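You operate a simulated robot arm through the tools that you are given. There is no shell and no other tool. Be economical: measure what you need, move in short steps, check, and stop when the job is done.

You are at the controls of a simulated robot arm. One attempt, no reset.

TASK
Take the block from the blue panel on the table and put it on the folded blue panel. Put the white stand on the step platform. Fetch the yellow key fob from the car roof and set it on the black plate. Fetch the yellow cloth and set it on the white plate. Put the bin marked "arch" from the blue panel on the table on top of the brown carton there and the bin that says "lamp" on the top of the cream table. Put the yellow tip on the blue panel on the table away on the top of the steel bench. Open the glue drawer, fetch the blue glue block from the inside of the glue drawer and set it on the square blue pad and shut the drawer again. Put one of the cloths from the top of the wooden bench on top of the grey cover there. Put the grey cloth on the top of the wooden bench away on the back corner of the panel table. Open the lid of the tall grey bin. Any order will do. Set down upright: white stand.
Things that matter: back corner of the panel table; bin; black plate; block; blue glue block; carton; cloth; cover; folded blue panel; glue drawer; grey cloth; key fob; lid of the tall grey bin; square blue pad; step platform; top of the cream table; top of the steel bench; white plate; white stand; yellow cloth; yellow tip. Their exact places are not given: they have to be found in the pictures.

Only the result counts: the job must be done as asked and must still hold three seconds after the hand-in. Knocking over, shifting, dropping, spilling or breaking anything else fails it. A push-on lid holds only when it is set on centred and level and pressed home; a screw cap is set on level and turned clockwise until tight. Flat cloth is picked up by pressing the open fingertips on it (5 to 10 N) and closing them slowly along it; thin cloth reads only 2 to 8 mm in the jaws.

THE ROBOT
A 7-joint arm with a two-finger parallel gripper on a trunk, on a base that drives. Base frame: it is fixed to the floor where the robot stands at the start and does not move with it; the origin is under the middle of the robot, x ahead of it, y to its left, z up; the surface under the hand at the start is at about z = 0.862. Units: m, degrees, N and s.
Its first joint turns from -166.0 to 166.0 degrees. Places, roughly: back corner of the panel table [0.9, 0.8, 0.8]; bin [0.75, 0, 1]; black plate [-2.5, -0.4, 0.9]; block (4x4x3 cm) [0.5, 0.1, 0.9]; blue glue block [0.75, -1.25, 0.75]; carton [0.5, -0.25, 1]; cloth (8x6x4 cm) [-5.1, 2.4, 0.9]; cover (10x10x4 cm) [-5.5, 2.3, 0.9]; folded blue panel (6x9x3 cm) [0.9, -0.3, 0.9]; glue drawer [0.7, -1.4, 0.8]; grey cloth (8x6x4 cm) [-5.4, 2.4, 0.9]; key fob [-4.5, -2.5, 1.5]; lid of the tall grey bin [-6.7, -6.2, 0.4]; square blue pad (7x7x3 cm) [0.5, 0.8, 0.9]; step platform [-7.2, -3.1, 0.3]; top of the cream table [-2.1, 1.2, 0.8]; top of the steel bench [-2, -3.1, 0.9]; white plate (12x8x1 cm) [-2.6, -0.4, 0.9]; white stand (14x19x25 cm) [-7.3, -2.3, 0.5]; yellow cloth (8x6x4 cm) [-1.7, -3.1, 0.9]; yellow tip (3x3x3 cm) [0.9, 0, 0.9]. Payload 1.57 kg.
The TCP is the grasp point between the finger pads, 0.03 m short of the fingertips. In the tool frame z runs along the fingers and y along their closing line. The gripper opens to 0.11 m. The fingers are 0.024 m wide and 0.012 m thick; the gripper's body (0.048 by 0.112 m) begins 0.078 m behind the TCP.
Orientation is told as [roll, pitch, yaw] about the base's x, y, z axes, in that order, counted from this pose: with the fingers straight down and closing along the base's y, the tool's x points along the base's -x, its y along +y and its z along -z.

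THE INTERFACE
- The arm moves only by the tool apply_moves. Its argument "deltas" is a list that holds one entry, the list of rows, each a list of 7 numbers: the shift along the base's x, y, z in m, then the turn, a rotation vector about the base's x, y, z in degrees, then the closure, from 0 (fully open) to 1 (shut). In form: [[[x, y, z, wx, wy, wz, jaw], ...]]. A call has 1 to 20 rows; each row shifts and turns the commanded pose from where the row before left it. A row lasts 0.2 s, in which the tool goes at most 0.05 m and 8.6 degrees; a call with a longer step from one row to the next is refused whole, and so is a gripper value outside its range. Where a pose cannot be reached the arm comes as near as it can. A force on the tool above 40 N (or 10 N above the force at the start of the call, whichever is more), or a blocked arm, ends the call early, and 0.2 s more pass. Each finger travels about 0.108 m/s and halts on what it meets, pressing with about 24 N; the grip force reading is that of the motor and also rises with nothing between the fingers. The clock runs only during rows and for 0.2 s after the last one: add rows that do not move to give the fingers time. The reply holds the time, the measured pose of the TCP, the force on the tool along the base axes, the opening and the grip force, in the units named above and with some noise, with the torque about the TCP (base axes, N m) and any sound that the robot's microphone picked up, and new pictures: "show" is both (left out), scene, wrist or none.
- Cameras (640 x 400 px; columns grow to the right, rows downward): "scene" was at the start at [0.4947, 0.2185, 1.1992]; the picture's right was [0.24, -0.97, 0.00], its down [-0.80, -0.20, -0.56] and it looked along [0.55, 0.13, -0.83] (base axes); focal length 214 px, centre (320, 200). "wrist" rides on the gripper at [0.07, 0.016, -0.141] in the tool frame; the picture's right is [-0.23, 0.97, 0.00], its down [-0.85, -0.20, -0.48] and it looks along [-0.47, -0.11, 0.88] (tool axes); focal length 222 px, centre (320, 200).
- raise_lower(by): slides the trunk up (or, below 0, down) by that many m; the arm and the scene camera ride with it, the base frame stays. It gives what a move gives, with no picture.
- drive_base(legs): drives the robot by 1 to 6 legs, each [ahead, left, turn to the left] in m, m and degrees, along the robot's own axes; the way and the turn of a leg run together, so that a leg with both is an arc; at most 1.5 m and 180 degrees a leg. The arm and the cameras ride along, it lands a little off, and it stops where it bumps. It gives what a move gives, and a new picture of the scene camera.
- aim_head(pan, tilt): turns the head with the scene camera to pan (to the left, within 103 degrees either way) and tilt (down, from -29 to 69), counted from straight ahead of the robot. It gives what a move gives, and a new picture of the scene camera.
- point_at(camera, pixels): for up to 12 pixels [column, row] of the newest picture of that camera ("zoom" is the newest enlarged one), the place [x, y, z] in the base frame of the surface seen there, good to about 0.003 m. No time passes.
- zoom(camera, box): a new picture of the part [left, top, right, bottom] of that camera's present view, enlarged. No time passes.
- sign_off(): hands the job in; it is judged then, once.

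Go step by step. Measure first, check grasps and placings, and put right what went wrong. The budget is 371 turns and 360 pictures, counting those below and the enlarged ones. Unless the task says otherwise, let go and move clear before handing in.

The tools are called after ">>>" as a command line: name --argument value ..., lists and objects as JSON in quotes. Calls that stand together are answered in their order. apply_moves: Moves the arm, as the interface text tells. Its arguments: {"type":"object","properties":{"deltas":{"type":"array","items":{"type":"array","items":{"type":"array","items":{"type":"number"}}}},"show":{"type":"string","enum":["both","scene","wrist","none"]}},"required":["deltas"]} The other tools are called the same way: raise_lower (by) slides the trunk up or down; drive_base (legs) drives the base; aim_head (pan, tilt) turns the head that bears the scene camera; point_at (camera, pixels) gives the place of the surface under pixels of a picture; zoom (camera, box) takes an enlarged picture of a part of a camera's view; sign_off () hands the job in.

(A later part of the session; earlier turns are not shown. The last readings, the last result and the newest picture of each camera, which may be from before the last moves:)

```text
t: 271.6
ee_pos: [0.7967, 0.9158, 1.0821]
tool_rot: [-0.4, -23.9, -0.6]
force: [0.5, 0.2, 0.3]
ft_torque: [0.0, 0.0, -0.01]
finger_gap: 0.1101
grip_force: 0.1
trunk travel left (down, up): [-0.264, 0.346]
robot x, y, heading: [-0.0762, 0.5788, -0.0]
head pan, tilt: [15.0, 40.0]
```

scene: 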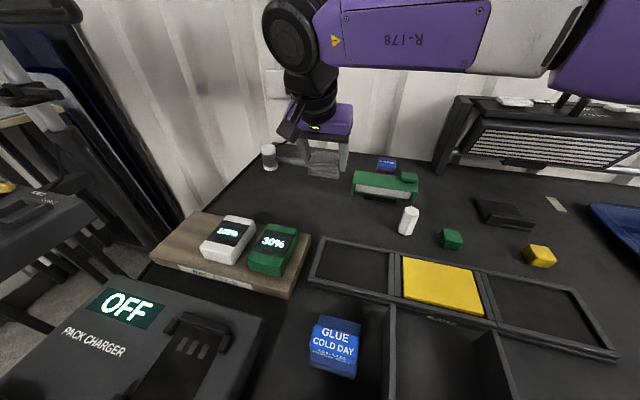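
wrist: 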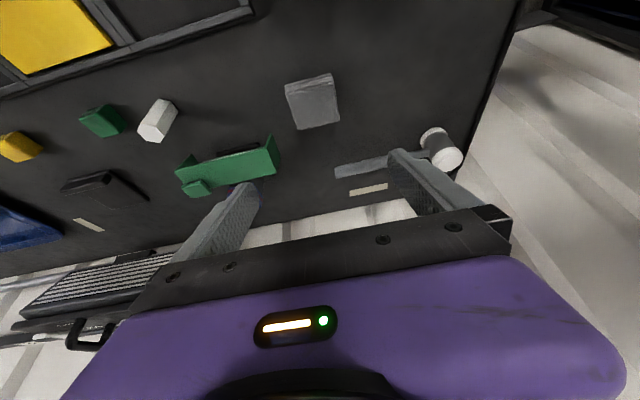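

Grey cloth is set in the back corner area. Next the yellow tip: untilt, move inwards, drive right.

>>> apply_moves --deltas '[[[0, -0.04, 0.01, 0, 8, 0, 0], [0, -0.045, 0.01, 0, 8, 0, 0], [0, -0.045, 0.01, 0, 8, 0, 0], [0, -0.045, 0, 0, 0, 0, 0], [0, -0.045, 0, 0, 0, 0, 0], [0, -0.045, 0, 0, 0, 0, 0], [0, 0, 0, 0, 0, 0, 0]]]' --show "none"

>>> drive_base --legs '[[0, -0.55, 0]]'

>>> aim_head --pan 0 --tilt 45

```text
t: 273.2
ee_pos: [0.7961, 0.6486, 1.1096]
tool_rot: [-0.6, 0.2, -0.6]
force: [-0.2, -0.1, -0.3]
ft_torque: [-0.03, 0.0, 0.04]
finger_gap: 0.1099
grip_force: 0.0
trunk travel left (down, up): [-0.264, 0.346]
robot x, y, heading: [-0.0717, 0.5753, 0.3]
head pan, tilt: [15.0, 40.0]
```

```text
t: 276.3
ee_pos: [0.796, 0.1016, 1.1081]
tool_rot: [-0.6, 0.1, -0.9]
force: [0.6, 0.6, 0.2]
ft_torque: [0.0, 0.0, -0.02]
finger_gap: 0.1102
grip_force: 0.1
trunk travel left (down, up): [-0.264, 0.346]
robot x, y, heading: [-0.0721, 0.0383, -0.4]
head pan, tilt: [15.0, 40.0]
```

scene: 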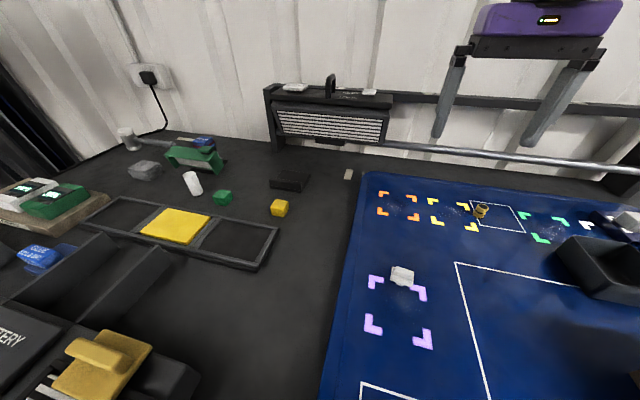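

```text
t: 277.1
ee_pos: [0.7952, 0.1007, 1.109]
tool_rot: [-0.6, 0.0, -0.9]
force: [0.0, 0.2, 0.7]
ft_torque: [0.01, 0.05, 0.0]
finger_gap: 0.1097
grip_force: 0.0
trunk travel left (down, up): [-0.264, 0.346]
robot x, y, heading: [-0.0714, 0.0376, -0.4]
head pan, tilt: [0.0, 45.0]
```

scene: 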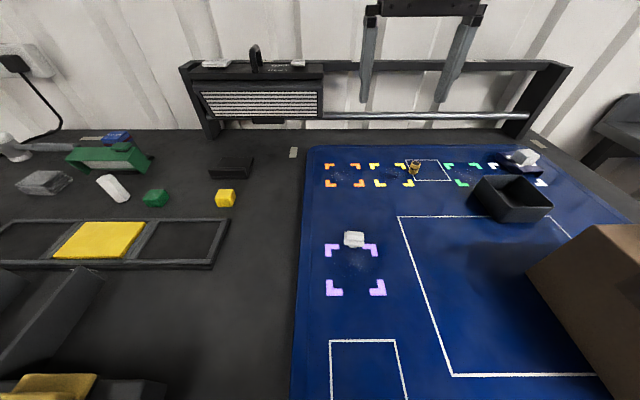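

Measure the yellow tip at (415,166).

>>> zoom --camera "scene" --box '[395, 150, 435, 180]'

>>> point_at --camera "zoom" --pixels '[[310, 150], [310, 200], [250, 150], [370, 150], [300, 120], [310, 230], [300, 250], [270, 210], [350, 210]]'

```text
13.33 times, centred on (415, 165) of scene
```

zoom: 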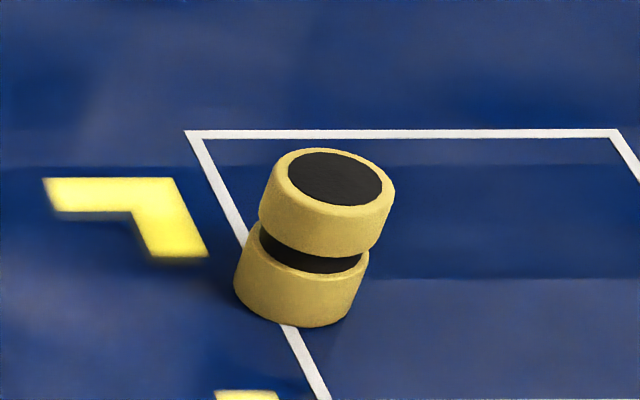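

```text
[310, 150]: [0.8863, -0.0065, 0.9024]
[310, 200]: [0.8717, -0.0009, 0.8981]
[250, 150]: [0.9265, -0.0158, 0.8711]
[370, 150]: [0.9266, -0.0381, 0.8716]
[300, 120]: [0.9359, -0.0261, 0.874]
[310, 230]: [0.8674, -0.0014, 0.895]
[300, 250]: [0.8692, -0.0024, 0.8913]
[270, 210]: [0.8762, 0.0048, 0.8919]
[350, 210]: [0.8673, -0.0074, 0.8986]
```

Tip centre ≈ (0.877,-0.003). Move over and descend.

>>> apply_moves --deltas '[[[0.03, -0.035, 0, 0, 0, 0, 0], [0.03, -0.035, 0, 0, 0, 0, 0], [0.022, -0.033, 0, 0, 0, 0, 0], [0, 0, -0.05, 0, 0, 0, 0.3], [0, 0, -0.05, 0, 0, 0, 0.4], [0, 0, 0, 0, 0, 0, 0.4]]]' --show "wrist"

```text
t: 278.5
ee_pos: [0.8769, 0.0002, 1.0065]
tool_rot: [-0.6, 0.1, -0.9]
force: [-0.2, -0.2, -0.9]
ft_torque: [0.03, -0.03, 0.01]
finger_gap: 0.0661
grip_force: 0.1
trunk travel left (down, up): [-0.264, 0.346]
robot x, y, heading: [-0.0754, 0.0334, -0.6]
head pan, tilt: [0.0, 45.0]
```

wrist: 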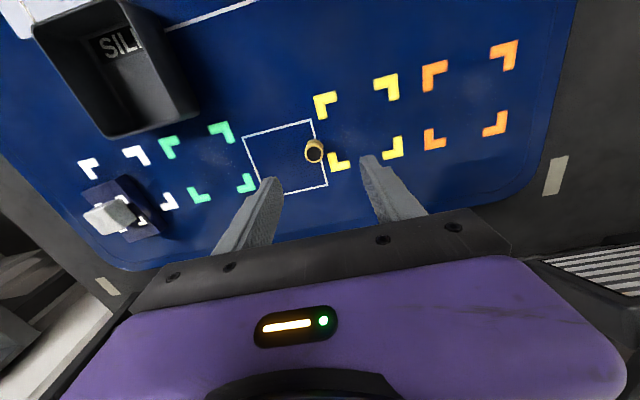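

>>> apply_moves --deltas '[[[0.001, -0.005, -0.04, 0, 0, 0, 0.4], [0, 0, -0.04, 0, 0, 0, 0.4], [0, 0, -0.018, 0, 0, 0, 0.4], [0, 0, 0, 0, 0, 0, 0.4], [0, 0, 0, 0, 0, 0, 0.6], [0, 0, 0, 0, 0, 0, 0.8], [0, 0, 0, 0, 0, 0, 0.95], [0, 0, 0, 0, 0, 0, 0.95], [0, 0, 0, 0, 0, 0, 0.95]]]' --show "wrist"

```text
t: 280.5
ee_pos: [0.8794, -0.0063, 0.9104]
tool_rot: [-0.6, 0.0, -0.9]
force: [-0.6, -0.3, -0.8]
ft_torque: [0.0, 0.0, 0.03]
finger_gap: 0.0205
grip_force: 23.8
trunk travel left (down, up): [-0.264, 0.346]
robot x, y, heading: [-0.0691, 0.0343, -0.4]
head pan, tilt: [0.0, 45.0]
```

wrist: 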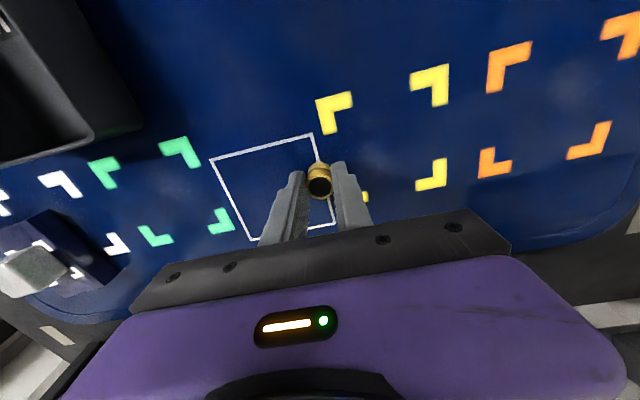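

Tip gripped (20 mm). Lift, back off, then look toward the steel bench.

>>> apply_moves --deltas '[[[0, 0, 0.04, 0, 0, 0, 0.95], [0, 0, 0.05, 0, 0, 0, 0.95], [-0.02, 0, 0.045, 0, 0, 0, 0.95], [-0.03, 0, 0.04, 0, 0, 0, 0.95], [-0.03, 0, 0.04, 0, 0, 0, 0.95], [0, 0, 0, 0, 0, 0, 0.95]]]' --show "none"

>>> drive_base --legs '[[-0.7, 0, 0]]'

>>> aim_head --pan -95 --tilt 15

```text
t: 281.9
ee_pos: [0.7967, -0.0054, 1.1267]
tool_rot: [-0.6, 0.1, -0.9]
force: [0.4, 0.7, -0.5]
ft_torque: [-0.03, 0.0, -0.02]
finger_gap: 0.0207
grip_force: 24.4
trunk travel left (down, up): [-0.264, 0.346]
robot x, y, heading: [-0.0698, 0.034, 0.0]
head pan, tilt: [0.0, 45.0]
```

```text
t: 285.8
ee_pos: [0.0932, -0.0005, 1.125]
tool_rot: [-0.6, 0.2, -0.8]
force: [-1.1, 0.5, -0.4]
ft_torque: [-0.04, -0.02, 0.01]
finger_gap: 0.0205
grip_force: 24.4
trunk travel left (down, up): [-0.264, 0.346]
robot x, y, heading: [-0.7803, 0.039, -0.2]
head pan, tilt: [0.0, 45.0]
```

scene: 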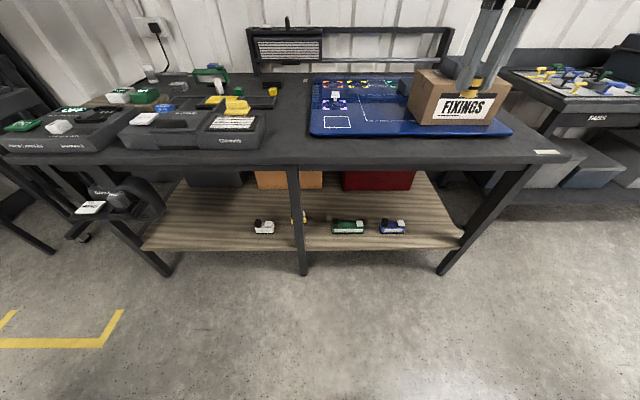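

```text
t: 287.5
ee_pos: [0.093, -0.0003, 1.1256]
tool_rot: [-0.7, 0.1, -0.8]
force: [0.5, 0.2, 0.6]
ft_torque: [-0.01, 0.0, -0.02]
finger_gap: 0.0207
grip_force: 23.7
trunk travel left (down, up): [-0.264, 0.346]
robot x, y, heading: [-0.7774, 0.0359, -0.1]
head pan, tilt: [-95.0, 15.0]
```

scene: 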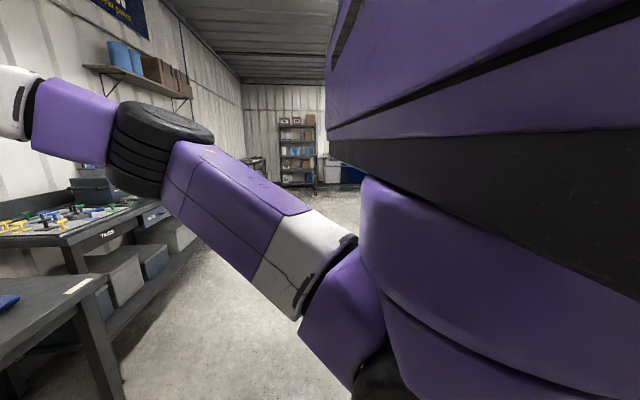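

>>> drive_base --legs '[[0, 0, -90]]'

>>> aim_head --pan -10 --tilt 20

```text
t: 291.8
ee_pos: [-0.8544, -0.8304, 1.1244]
tool_rot: [-0.6, 0.1, -93.2]
force: [-0.8, 0.6, 0.6]
ft_torque: [0.01, -0.02, 0.0]
finger_gap: 0.0202
grip_force: 24.1
trunk travel left (down, up): [-0.264, 0.346]
robot x, y, heading: [-0.7748, 0.0419, -92.8]
head pan, tilt: [-95.0, 15.0]
```

scene: 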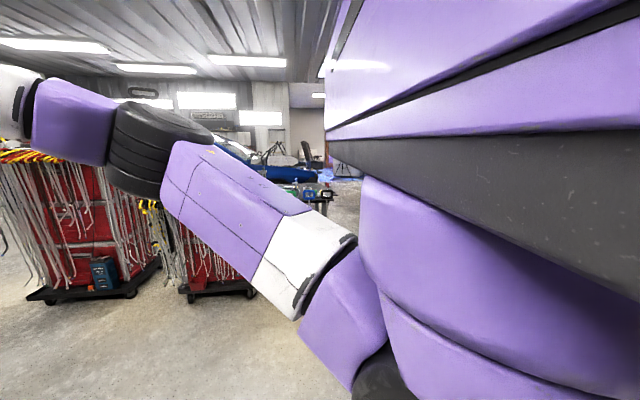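

```text
t: 293.4
ee_pos: [-0.8536, -0.8292, 1.1255]
tool_rot: [-0.6, 0.1, -93.3]
force: [0.3, 0.4, -0.5]
ft_torque: [0.02, -0.02, -0.03]
finger_gap: 0.0205
grip_force: 24.4
trunk travel left (down, up): [-0.264, 0.346]
robot x, y, heading: [-0.7772, 0.0377, -92.9]
head pan, tilt: [-10.0, 20.0]
```

scene: 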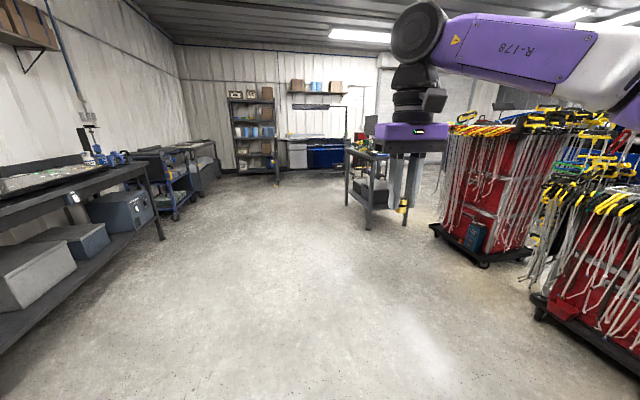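

A bench stands ahead at (370,170). Measure and drive towards it.

>>> point_at --camera "scene" --pixels '[[365, 150], [350, 155], [385, 158], [370, 228], [408, 222], [350, 203], [440, 232], [485, 265], [540, 315], [365, 130]]'

>>> zoom --camera "scene" --box '[320, 100, 460, 240]'

```text
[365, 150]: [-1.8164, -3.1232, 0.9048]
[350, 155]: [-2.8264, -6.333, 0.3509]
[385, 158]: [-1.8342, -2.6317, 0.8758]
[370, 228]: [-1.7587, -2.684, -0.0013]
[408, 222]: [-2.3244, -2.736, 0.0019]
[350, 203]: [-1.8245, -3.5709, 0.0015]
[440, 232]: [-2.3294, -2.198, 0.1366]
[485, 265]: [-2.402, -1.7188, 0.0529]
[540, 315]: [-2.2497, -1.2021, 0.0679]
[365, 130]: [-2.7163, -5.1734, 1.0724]
```

```text
2.86 times, centred on (390, 170) of scene
```

zoom: 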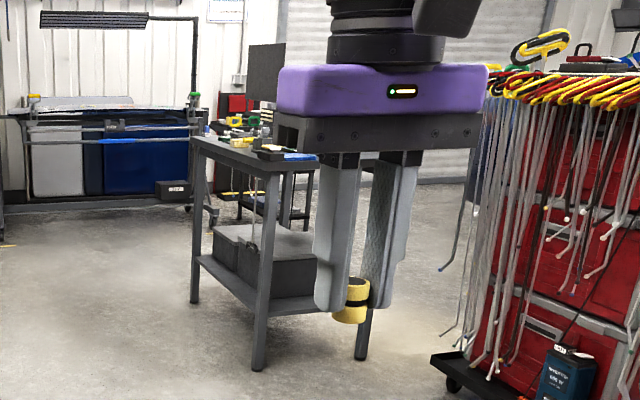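

Bench spans about x −2.35…−1.72, y −3.6…−2.65, top ≈0.88. Drive down its east side.

>>> drive_base --legs '[[1.5, 0.12, 2], [1.5, 0.1, 0]]'

>>> aim_head --pan -75 --tilt 30

```text
refused: leg 1 is longer than a leg can be; nothing moved
```

```text
t: 294.8
ee_pos: [-0.8534, -0.83, 1.1252]
tool_rot: [-0.6, 0.1, -93.3]
force: [-0.7, -0.1, -0.2]
ft_torque: [-0.01, -0.01, -0.03]
finger_gap: 0.0206
grip_force: 23.9
trunk travel left (down, up): [-0.264, 0.346]
robot x, y, heading: [-0.7771, 0.0381, -92.6]
head pan, tilt: [-75.0, 30.0]
```

scene: 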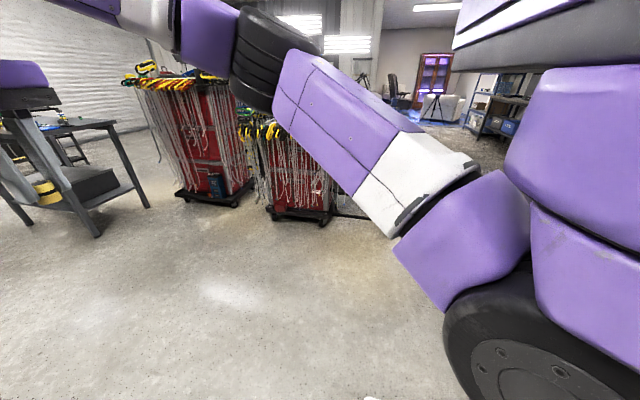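

>>> drive_base --legs '[[1.45, 0.12, 2], [1.45, 0.1, 0]]'

>>> aim_head --pan -75 --tilt 30

```text
t: 308.8
ee_pos: [-0.6756, -3.7327, 1.1248]
tool_rot: [-0.5, 0.0, -91.1]
force: [-0.9, -0.1, 0.3]
ft_torque: [0.01, 0.0, -0.01]
finger_gap: 0.0204
grip_force: 23.7
trunk travel left (down, up): [-0.264, 0.346]
robot x, y, heading: [-0.6355, -2.8608, -90.5]
head pan, tilt: [-75.0, 30.0]
```

scene: 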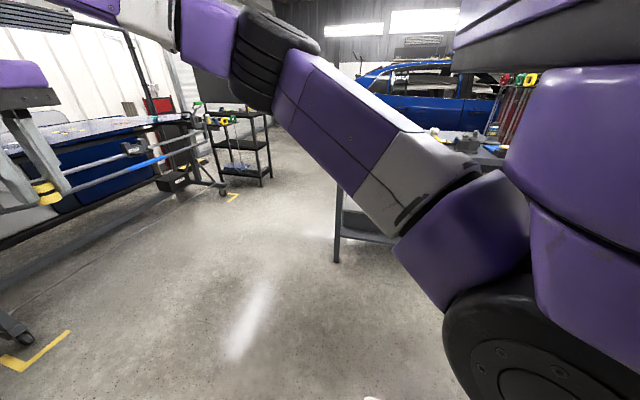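

```text
t: 309.4
ee_pos: [-0.6757, -3.7323, 1.1251]
tool_rot: [-0.6, 0.1, -91.1]
force: [0.6, -0.1, 0.1]
ft_torque: [0.01, 0.0, -0.01]
finger_gap: 0.0207
grip_force: 24.2
trunk travel left (down, up): [-0.264, 0.346]
robot x, y, heading: [-0.6323, -2.8595, -90.4]
head pan, tilt: [-75.0, 30.0]
```

scene: 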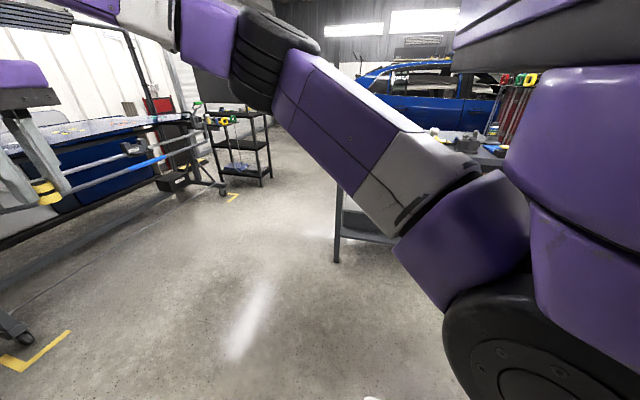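

>>> drive_base --legs '[[0, 0, -89.5]]'

>>> aim_head --pan 0 --tilt 35

```text
t: 313.6
ee_pos: [-1.5036, -2.8264, 1.1248]
tool_rot: [-0.7, 0.1, 179.5]
force: [-0.9, 0.7, 0.3]
ft_torque: [-0.02, 0.0, 0.01]
finger_gap: 0.0208
grip_force: 24.8
trunk travel left (down, up): [-0.264, 0.346]
robot x, y, heading: [-0.632, -2.8633, -179.9]
head pan, tilt: [-75.0, 30.0]
```

scene: 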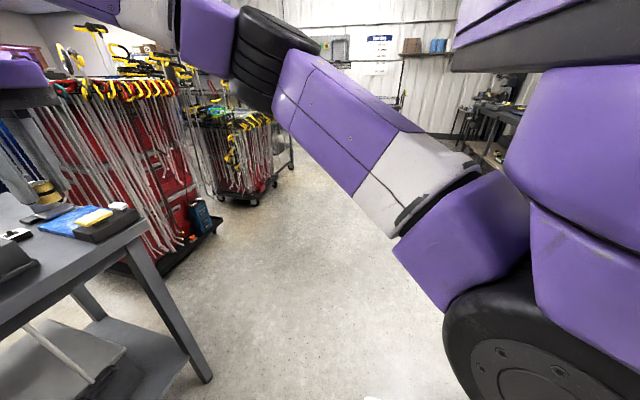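

```text
t: 315.0
ee_pos: [-1.5034, -2.8277, 1.1242]
tool_rot: [-0.6, 0.1, 179.5]
force: [-0.7, 0.8, 0.2]
ft_torque: [-0.02, 0.02, 0.03]
finger_gap: 0.0204
grip_force: 23.6
trunk travel left (down, up): [-0.264, 0.346]
robot x, y, heading: [-0.6342, -2.8603, -180.0]
head pan, tilt: [0.0, 35.0]
```

scene: 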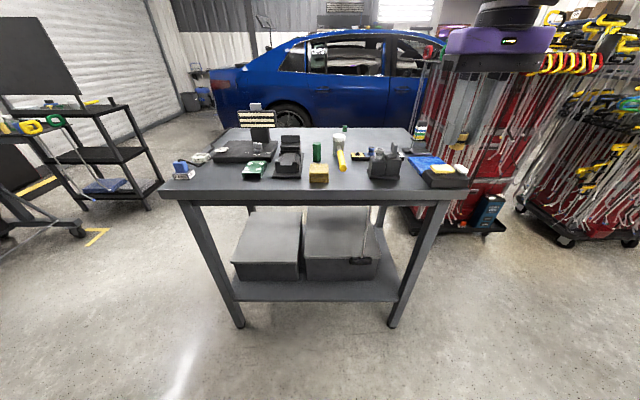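

Steel bench in view. Zoom to find the yellow cloth (318,173?) and free space.

>>> zoom --camera "scene" --box '[150, 100, 490, 220]'

>>> point_at --camera "scene" --pixels '[[318, 172], [318, 185], [345, 185], [370, 185], [220, 180], [260, 185], [385, 160], [290, 190], [400, 182], [300, 180], [335, 190], [440, 180]]'

```text
1.88 times, centred on (320, 160) of scene
```

zoom: 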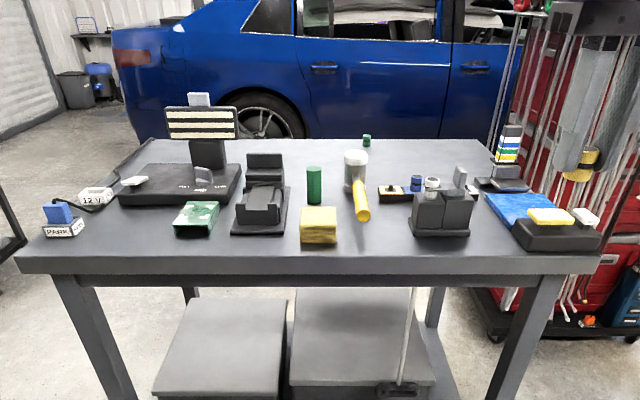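

```text
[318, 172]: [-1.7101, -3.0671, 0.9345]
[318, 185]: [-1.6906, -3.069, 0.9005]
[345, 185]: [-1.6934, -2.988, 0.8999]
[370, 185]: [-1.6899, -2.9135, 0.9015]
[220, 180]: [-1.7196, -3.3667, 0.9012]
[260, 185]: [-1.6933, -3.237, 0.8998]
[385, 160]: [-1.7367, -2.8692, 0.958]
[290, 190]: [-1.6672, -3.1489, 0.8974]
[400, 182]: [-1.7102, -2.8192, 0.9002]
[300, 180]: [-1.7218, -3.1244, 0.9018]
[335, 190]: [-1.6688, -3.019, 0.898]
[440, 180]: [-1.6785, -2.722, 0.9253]
```

Yellow cloth at (-1.71,-3.067), bench z 0.90. Free spot for the tip at (-1.685,-2.962). Drive forward 0.2.

>>> drive_base --legs '[[0.2, 0.05, 0]]'

>>> aim_head --pan 0 --tilt 45

```text
t: 316.7
ee_pos: [-1.7024, -2.8807, 1.1249]
tool_rot: [-0.6, 0.0, 179.6]
force: [0.0, 0.1, 0.0]
ft_torque: [0.0, -0.04, 0.04]
finger_gap: 0.0207
grip_force: 24.2
trunk travel left (down, up): [-0.264, 0.346]
robot x, y, heading: [-0.8305, -2.9154, -179.7]
head pan, tilt: [0.0, 35.0]
```

scene: 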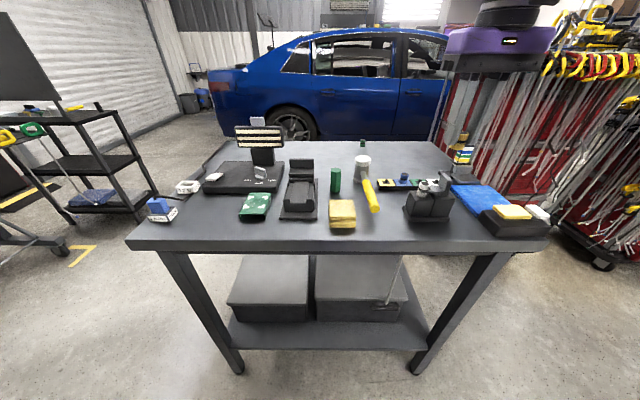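

```text
t: 317.4
ee_pos: [-1.7031, -2.8796, 1.1257]
tool_rot: [-0.6, 0.1, 179.6]
force: [-0.6, -0.3, 0.2]
ft_torque: [0.01, -0.01, 0.01]
finger_gap: 0.0206
grip_force: 24.2
trunk travel left (down, up): [-0.264, 0.346]
robot x, y, heading: [-0.8322, -2.9128, -179.5]
head pan, tilt: [0.0, 45.0]
```

scene: 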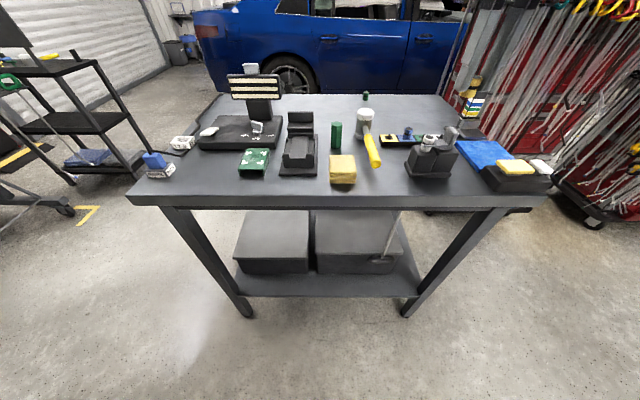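

>>> zoom --camera "scene" --box '[290, 100, 490, 210]'

>>> point_at --camera "scene" --pixels '[[388, 180], [376, 165], [405, 175], [355, 180], [343, 165], [330, 157], [354, 157], [355, 168], [332, 170], [343, 160], [388, 192]]'

```text
3.20 times, centred on (390, 155) of scene
```

zoom: 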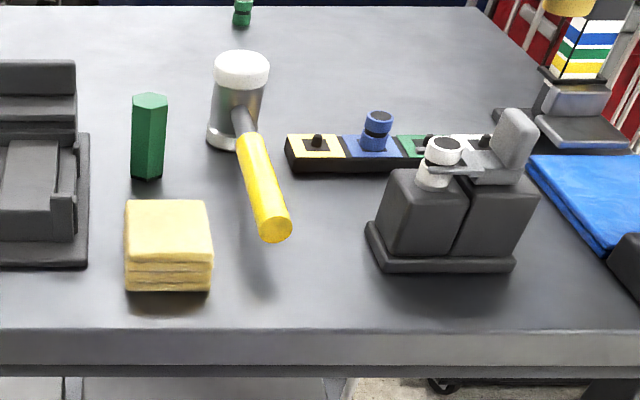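

```text
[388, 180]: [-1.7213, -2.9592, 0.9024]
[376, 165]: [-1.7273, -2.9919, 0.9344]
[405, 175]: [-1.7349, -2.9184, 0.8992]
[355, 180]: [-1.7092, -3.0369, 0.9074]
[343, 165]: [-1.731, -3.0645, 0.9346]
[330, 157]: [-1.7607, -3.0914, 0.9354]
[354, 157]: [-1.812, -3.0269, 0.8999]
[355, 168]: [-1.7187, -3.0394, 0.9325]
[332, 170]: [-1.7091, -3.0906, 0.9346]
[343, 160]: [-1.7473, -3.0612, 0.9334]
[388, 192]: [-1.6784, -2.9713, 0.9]
```

Set the tip at (-1.695,-2.965).

>>> apply_moves --deltas '[[[0.004, -0.04, 0, 0, 0, 0, 0.95], [0.004, -0.045, 0, 0, 0, 0, 0.95], [0, 0, -0.05, 0, 0, 0, 0.95], [0, 0, -0.05, 0, 0, 0, 0.95], [0, 0, -0.04, 0, 0, 0, 0.95], [0, 0, 0, 0, 0, 0, 0.95]]]' --show "both"

```text
t: 318.8
ee_pos: [-1.6941, -2.9678, 0.9868]
tool_rot: [-0.6, 0.1, 179.6]
force: [0.2, 0.3, -0.5]
ft_torque: [-0.03, -0.01, 0.01]
finger_gap: 0.0204
grip_force: 23.7
trunk travel left (down, up): [-0.264, 0.346]
robot x, y, heading: [-0.8342, -2.9122, -179.7]
head pan, tilt: [0.0, 45.0]
```

scene: 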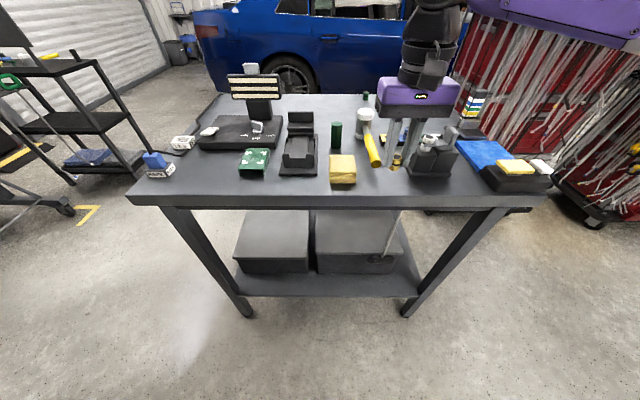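
wrist: 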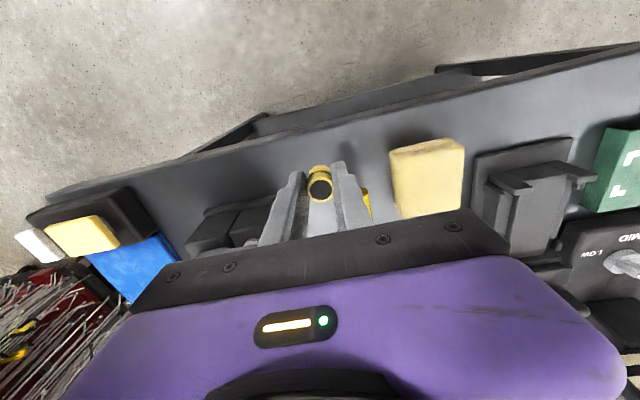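

>>> apply_moves --deltas '[[[0, 0, -0.03, 0, 0, 0, 0.95], [0, 0, -0.013, 0, 0, 0, 0.95], [0, 0, -0.003, 0, 0, 0, 0.95], [0, 0, -0.002, 0, 0, 0, 0.95], [0, 0, 0, 0, 0, 0, 0.95]]]' --show "none"

```text
t: 320.0
ee_pos: [-1.6957, -2.9654, 0.9374]
tool_rot: [-0.6, 0.1, 179.6]
force: [-0.3, 0.6, -0.4]
ft_torque: [0.0, -0.04, 0.01]
finger_gap: 0.0204
grip_force: 23.9
trunk travel left (down, up): [-0.264, 0.346]
robot x, y, heading: [-0.8325, -2.9126, -179.7]
head pan, tilt: [0.0, 45.0]
```

>>> apply_moves --deltas '[[[0, 0, -0.002, 0, 0, 0, 0.95], [0, 0, -0.002, 0, 0, 0, 0.95], [0, 0, 0, 0, 0, 0, 0.95]]]' --show "none"

```text
t: 320.8
ee_pos: [-1.6957, -2.9659, 0.9347]
tool_rot: [-0.5, 0.0, 179.6]
force: [-0.7, 1.3, 24.0]
ft_torque: [-0.02, 0.08, 0.01]
finger_gap: 0.0208
grip_force: 24.2
trunk travel left (down, up): [-0.264, 0.346]
robot x, y, heading: [-0.8373, -2.9123, -179.5]
head pan, tilt: [0.0, 45.0]
```

Firm contact. Ease up slightly and release.

>>> apply_moves --deltas '[[[0, 0, 0.002, 0, 0, 0, 0.95], [0, 0, 0, 0, 0, 0, 0.75], [0, 0, 0, 0, 0, 0, 0.68], [0, 0, 0, 0, 0, 0, 0.65], [0, 0, 0.03, 0, 0, 0, 0.65], [0, 0, 0.05, 0, 0, 0, 0.65], [0, 0, 0.04, 0, 0, 0, 0.3], [0, 0, 0, 0, 0, 0, 0]]]' --show "wrist"

```text
t: 322.6
ee_pos: [-1.6941, -2.9664, 1.0552]
tool_rot: [-0.6, 0.2, 179.6]
force: [-0.3, -0.9, -0.5]
ft_torque: [0.02, -0.03, 0.0]
finger_gap: 0.11
grip_force: 0.1
trunk travel left (down, up): [-0.264, 0.346]
robot x, y, heading: [-0.8326, -2.9147, -179.8]
head pan, tilt: [0.0, 45.0]
```

wrist: 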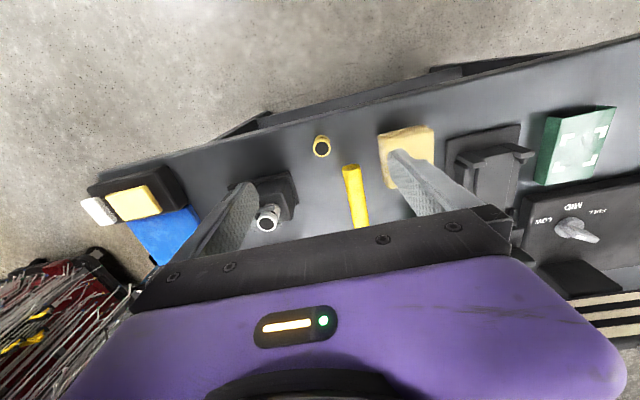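

Tip placed. Measure cloth edges and the neighbouring dock in the wrist view.

>>> point_at --camera "wrist" --pixels '[[382, 140], [432, 130], [434, 160], [405, 145], [446, 145], [450, 180], [356, 170], [385, 155]]'

```text
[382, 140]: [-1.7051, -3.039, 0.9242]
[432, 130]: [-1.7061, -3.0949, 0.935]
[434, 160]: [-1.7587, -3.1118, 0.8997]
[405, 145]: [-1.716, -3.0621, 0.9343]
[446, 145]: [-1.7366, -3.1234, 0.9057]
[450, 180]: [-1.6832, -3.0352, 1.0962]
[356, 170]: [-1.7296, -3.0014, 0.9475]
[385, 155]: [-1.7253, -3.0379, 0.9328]
```

>>> apply_moves --deltas '[[[-0.015, -0.035, 0, 0, 0, 0, 0.29], [-0.013, -0.035, 0, 0, 0, 0, 0.29], [-0.01, -0.0295, 0, 0, 0, 0, 0.29], [0, 0, -0.04, 0, 0, 0, 0.29], [0, 0, 0, 0, 0, 0, 0.29]]]' --show "wrist"

```text
t: 323.8
ee_pos: [-1.7325, -3.0664, 1.0143]
tool_rot: [-0.7, 0.1, 179.6]
force: [-0.4, -0.1, -0.2]
ft_torque: [-0.02, 0.02, 0.01]
finger_gap: 0.0778
grip_force: 0.0
trunk travel left (down, up): [-0.264, 0.346]
robot x, y, heading: [-0.8334, -2.916, -179.5]
head pan, tilt: [0.0, 45.0]
```

wrist: 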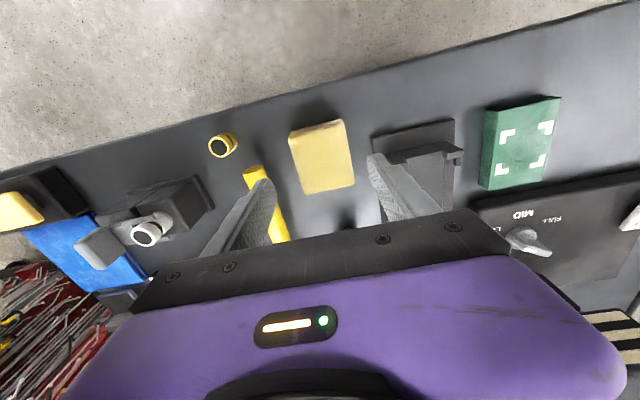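

Centred. Descend and grip.

>>> apply_moves --deltas '[[[0, 0, -0.03, 0, 0, 0, 0.29], [0, 0, -0.03, 0, 0, 0, 0.29], [0, 0, -0.017, 0, 0, 0, 0.29], [0, 0, 0, 0, 0, 0, 0.29], [0, 0, 0, 0, 0, 0, 0.5], [0, 0, 0, 0, 0, 0, 0.7], [0, 0, 0, 0, 0, 0, 0.8], [0, 0, 0, 0, 0, 0, 0.8], [0, 0, 0.04, 0, 0, 0, 0.8], [0, 0, 0.05, 0, 0, 0, 0.8], [0, 0, 0.05, 0, 0, 0, 0.8], [0, 0, 0.05, 0, 0, 0, 0.8], [0, 0, 0, 0, 0, 0, 0.8]]]' --show "both"

```text
t: 326.6
ee_pos: [-1.7301, -3.0633, 1.1294]
tool_rot: [-0.6, 0.2, 179.6]
force: [0.3, 0.9, 0.4]
ft_torque: [-0.01, -0.04, 0.01]
finger_gap: 0.0587
grip_force: 23.9
trunk travel left (down, up): [-0.264, 0.346]
robot x, y, heading: [-0.8356, -2.9106, -179.7]
head pan, tilt: [0.0, 45.0]
```

scene: 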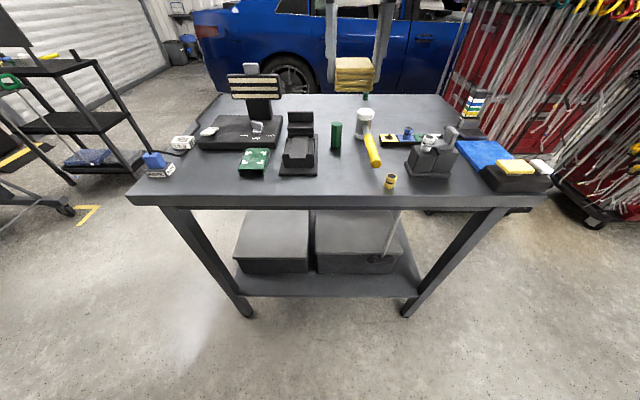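
wrist: 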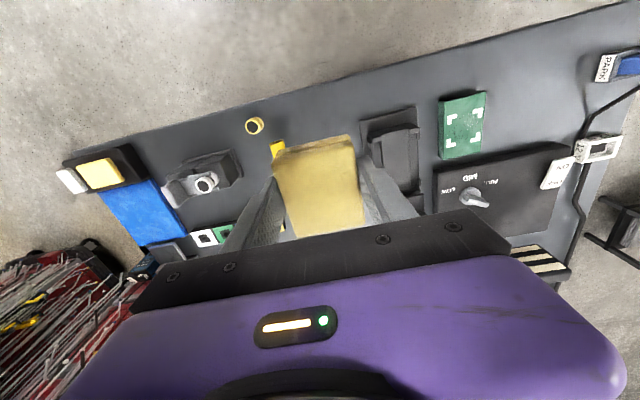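

Cloth held. Drive north along x≈−0.7, then west into the corridor to the trolley with the plates.

>>> drive_base --legs '[[-0.15, 0, 0], [0, -1.5, 0], [0, -1.5, 0], [0, -0.33, 0]]'

```text
t: 343.8
ee_pos: [-1.594, 0.281, 1.1304]
tool_rot: [-0.5, 0.1, 179.3]
force: [-0.6, -0.3, -0.6]
ft_torque: [0.02, 0.01, 0.0]
finger_gap: 0.0587
grip_force: 24.4
trunk travel left (down, up): [-0.264, 0.346]
robot x, y, heading: [-0.6969, 0.4268, 179.8]
head pan, tilt: [0.0, 45.0]
```

scene: 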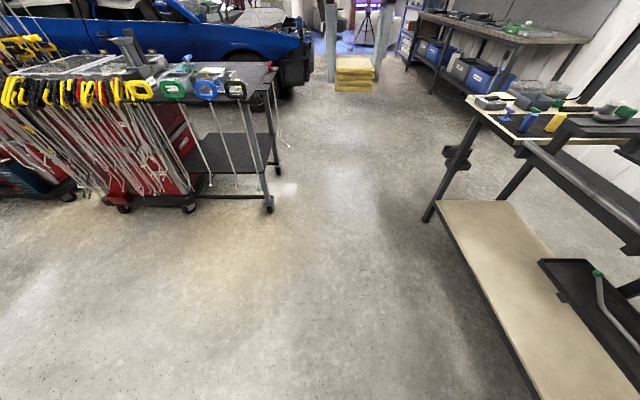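

Corridor clear. Drive west.

>>> drive_base --legs '[[1.3, 0, 0], [0.65, 0, 0]]'

>>> aim_head --pan 90 --tilt 40

```text
t: 353.4
ee_pos: [-3.5136, 0.3075, 1.1284]
tool_rot: [-0.6, 0.2, 178.6]
force: [-0.8, 0.1, 0.3]
ft_torque: [-0.02, 0.0, 0.03]
finger_gap: 0.0586
grip_force: 24.1
trunk travel left (down, up): [-0.264, 0.346]
robot x, y, heading: [-2.6201, 0.4435, 179.0]
head pan, tilt: [0.0, 45.0]
```

scene: 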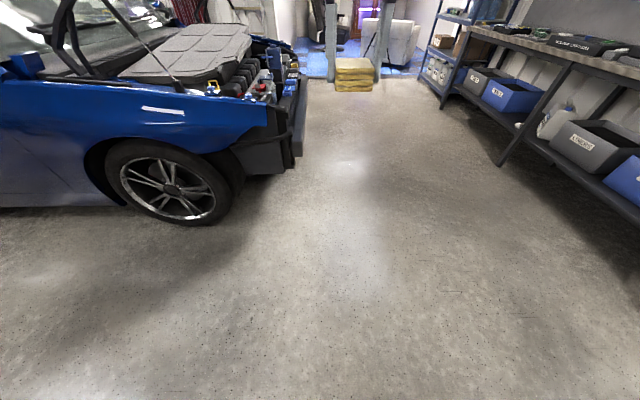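

```text
t: 355.1
ee_pos: [-3.5145, 0.3063, 1.1301]
tool_rot: [-0.6, 0.2, 178.6]
force: [0.9, 0.2, -0.2]
ft_torque: [0.0, 0.01, 0.0]
finger_gap: 0.0588
grip_force: 23.8
trunk travel left (down, up): [-0.264, 0.346]
robot x, y, heading: [-2.6153, 0.4423, 179.5]
head pan, tilt: [90.0, 40.0]
```

scene: 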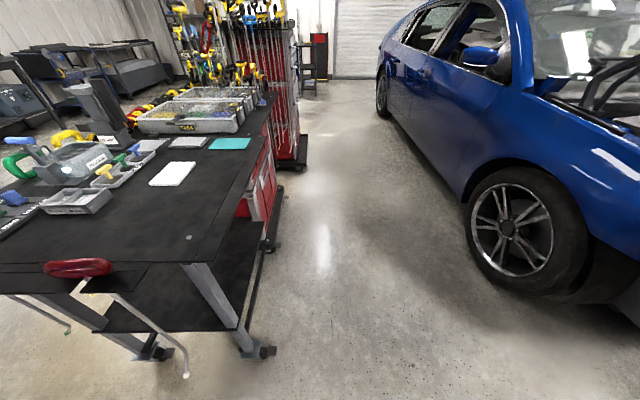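

White plate at (172,173). Zoom for the black plate too.

>>> zoom --camera "scene" --box '[0, 80, 290, 270]'

>>> point_at --camera "scene" --pixels '[[158, 162], [195, 163], [187, 187], [149, 184], [172, 173], [230, 143], [188, 142], [152, 145], [190, 238], [90, 200], [80, 268], [220, 190]]'

```text
2.11 times, centred on (145, 175) of scene
```

zoom: 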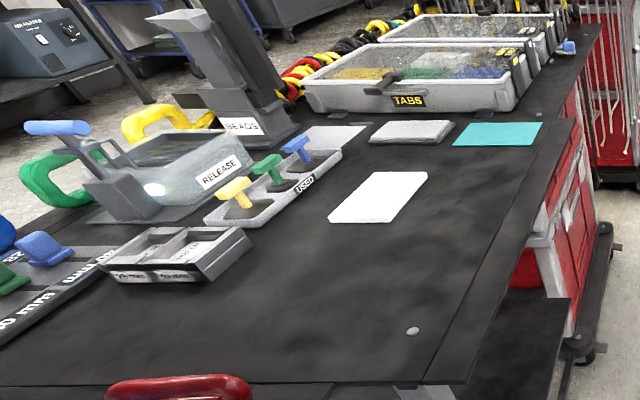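

```text
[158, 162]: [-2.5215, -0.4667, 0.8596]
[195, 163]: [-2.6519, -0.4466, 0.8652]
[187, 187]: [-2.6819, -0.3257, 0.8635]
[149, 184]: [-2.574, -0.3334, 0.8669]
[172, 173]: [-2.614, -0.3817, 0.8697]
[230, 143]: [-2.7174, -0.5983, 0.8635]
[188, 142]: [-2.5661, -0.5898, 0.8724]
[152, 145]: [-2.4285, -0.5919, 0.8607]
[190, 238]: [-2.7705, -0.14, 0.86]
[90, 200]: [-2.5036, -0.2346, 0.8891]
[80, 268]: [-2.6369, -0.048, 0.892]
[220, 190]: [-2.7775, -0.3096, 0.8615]
```

I need a better view; first check the car's clearance for turning left.

>>> point_at --camera "scene" --pixels '[[560, 150], [620, 290], [540, 100], [480, 60], [600, 200], [630, 250], [470, 180], [515, 295], [400, 60]]'

```text
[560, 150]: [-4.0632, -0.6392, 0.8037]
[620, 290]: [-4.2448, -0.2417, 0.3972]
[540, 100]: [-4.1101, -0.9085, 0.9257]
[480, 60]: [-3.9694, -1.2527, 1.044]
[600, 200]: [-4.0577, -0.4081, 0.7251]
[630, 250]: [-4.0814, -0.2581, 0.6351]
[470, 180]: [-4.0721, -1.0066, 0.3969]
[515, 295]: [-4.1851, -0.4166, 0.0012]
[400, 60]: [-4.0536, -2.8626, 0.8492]
```

Car is 1.4 m away. Turn left 90° and look at the trolley top.

>>> drive_base --legs '[[0.0, 0, 90.5]]'

>>> aim_head --pan 0 --tilt 50

```text
t: 359.3
ee_pos: [-2.4777, -0.4588, 1.1295]
tool_rot: [-0.6, 0.1, -91.3]
force: [0.1, 0.5, 0.1]
ft_torque: [0.02, 0.04, 0.0]
finger_gap: 0.0586
grip_force: 24.2
trunk travel left (down, up): [-0.264, 0.346]
robot x, y, heading: [-2.6149, 0.4432, -90.7]
head pan, tilt: [90.0, 40.0]
```

scene: 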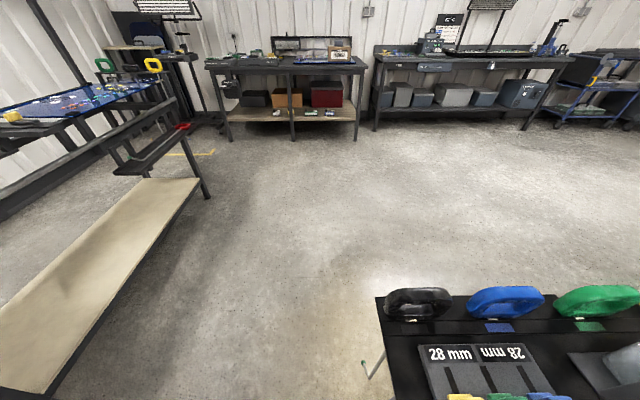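

```text
t: 360.9
ee_pos: [-2.4783, -0.4586, 1.129]
tool_rot: [-0.6, 0.1, -91.4]
force: [0.2, 0.0, 0.4]
ft_torque: [-0.03, -0.01, 0.03]
finger_gap: 0.0586
grip_force: 24.1
trunk travel left (down, up): [-0.264, 0.346]
robot x, y, heading: [-2.6123, 0.4418, -90.8]
head pan, tilt: [0.0, 50.0]
```

scene: 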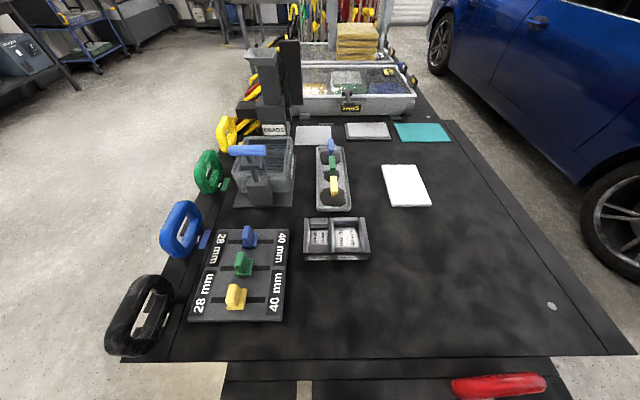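

>>> zoom --camera "scene" --box '[210, 110, 470, 270]'

>>> point_at --camera "scene" --pixels '[[333, 180], [333, 192], [360, 180], [313, 135], [368, 131], [405, 185], [320, 165], [380, 150], [335, 235], [268, 200], [385, 165], [430, 205]]'

```text
2.46 times, centred on (340, 190) of scene
```

zoom: 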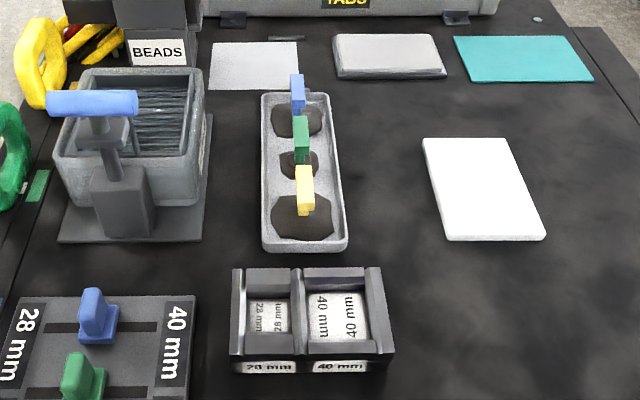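

```text
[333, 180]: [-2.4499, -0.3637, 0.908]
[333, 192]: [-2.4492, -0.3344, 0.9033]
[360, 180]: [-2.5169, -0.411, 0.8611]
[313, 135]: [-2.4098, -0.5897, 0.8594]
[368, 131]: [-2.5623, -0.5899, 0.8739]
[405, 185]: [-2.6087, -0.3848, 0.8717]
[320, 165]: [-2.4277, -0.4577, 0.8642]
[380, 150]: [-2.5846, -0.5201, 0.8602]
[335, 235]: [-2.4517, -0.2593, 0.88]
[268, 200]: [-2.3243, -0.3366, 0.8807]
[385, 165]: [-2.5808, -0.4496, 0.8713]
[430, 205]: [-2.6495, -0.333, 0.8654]
```

The "black plate" is evidently the trolley's black top itself (centre −2.5,−0.4). Place the cloth on the white plate at (-2.609,-0.383), top 0.8715.

>>> apply_moves --deltas '[[[-0.04, 0.02, 0, 0, 0, 0, 0.8], [-0.045, 0.02, 0, 0, 0, 0, 0.8], [-0.045, 0.02, 0, 0, 0, 0, 0.8], [-0.001, 0.018, -0.04, 0, 0, 0, 0.8], [0, 0, -0.05, 0, 0, 0, 0.8], [0, 0, -0.05, 0, 0, 0, 0.8], [0, 0, -0.03, 0, 0, 0, 0.8], [0, 0, 0, 0, 0, 0, 0.8]]]' --show "both"

```text
t: 362.7
ee_pos: [-2.6077, -0.3804, 0.9581]
tool_rot: [-0.6, 0.1, -91.3]
force: [0.5, 0.1, -0.5]
ft_torque: [0.01, 0.01, -0.02]
finger_gap: 0.0587
grip_force: 23.9
trunk travel left (down, up): [-0.264, 0.346]
robot x, y, heading: [-2.6164, 0.4412, -90.9]
head pan, tilt: [0.0, 50.0]
```

scene: 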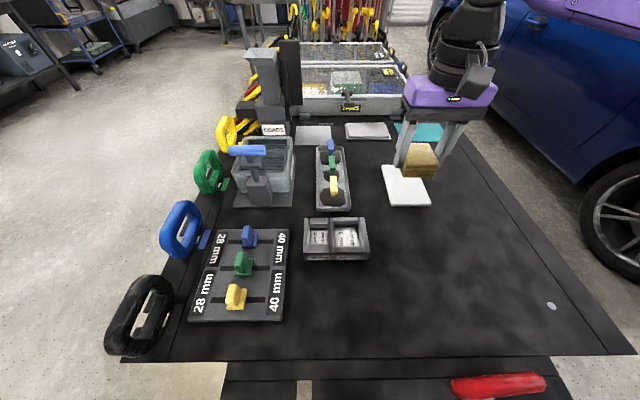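
wrist: 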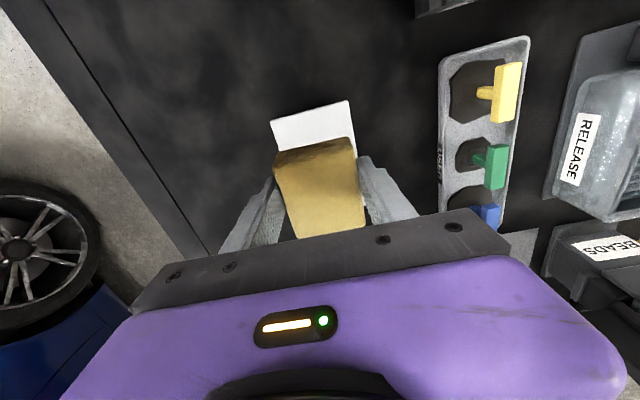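

Well aligned. Lower onto the plate.

>>> apply_moves --deltas '[[[0, 0, -0.035, 0, 0, 0, 0.8], [0, 0, -0.01, 0, 0, 0, 0.8], [0, 0, -0.003, 0, 0, 0, 0.8], [0, 0, -0.002, 0, 0, 0, 0.8], [0, 0, 0, 0, 0, 0, 0.8]]]' --show "none"

```text
t: 363.9
ee_pos: [-2.6099, -0.3806, 0.9074]
tool_rot: [-0.6, 0.0, -91.3]
force: [-0.6, -0.1, -0.7]
ft_torque: [-0.01, -0.02, 0.02]
finger_gap: 0.0587
grip_force: 23.8
trunk travel left (down, up): [-0.264, 0.346]
robot x, y, heading: [-2.615, 0.4463, -90.7]
head pan, tilt: [0.0, 50.0]
```

>>> apply_moves --deltas '[[[0, 0, -0.002, 0, 0, 0, 0.8], [0, 0, -0.001, 0, 0, 0, 0.8], [0, 0, 0, 0, 0, 0, 0.6], [0, 0, 0, 0, 0, 0, 0.4], [0, 0, 0, 0, 0, 0, 0.35], [0, 0, 0.03, 0, 0, 0, 0.35], [0, 0, 0.05, 0, 0, 0, 0.35], [0, 0, 0.05, 0, 0, 0, 0.5], [0, 0, 0.05, 0, 0, 0, 1], [0, 0.02, 0.03, 0, 0, 0, 1], [0, 0, 0, 0, 0, 0, 1]]]' --show "both"

```text
t: 366.3
ee_pos: [-2.611, -0.3599, 1.1135]
tool_rot: [-0.6, 0.0, -91.4]
force: [0.4, -0.4, -0.1]
ft_torque: [0.0, 0.02, 0.02]
finger_gap: 0.0002
grip_force: 21.3
trunk travel left (down, up): [-0.264, 0.346]
robot x, y, heading: [-2.6133, 0.441, -90.8]
head pan, tilt: [0.0, 50.0]
```

scene: 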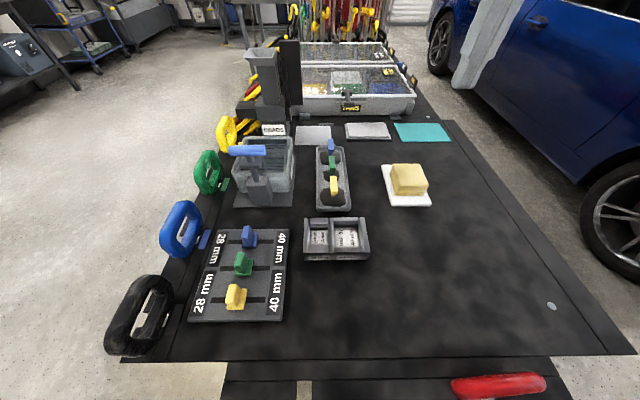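
wrist: 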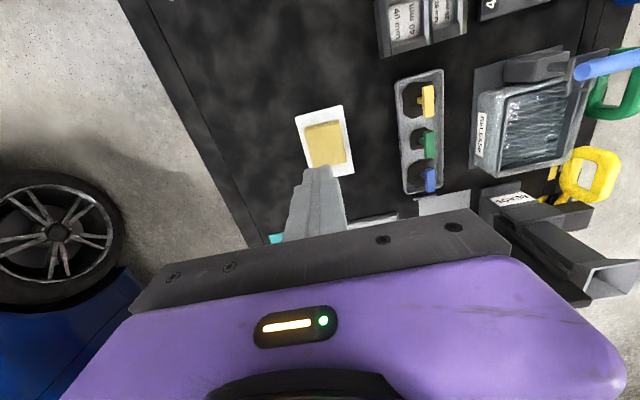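

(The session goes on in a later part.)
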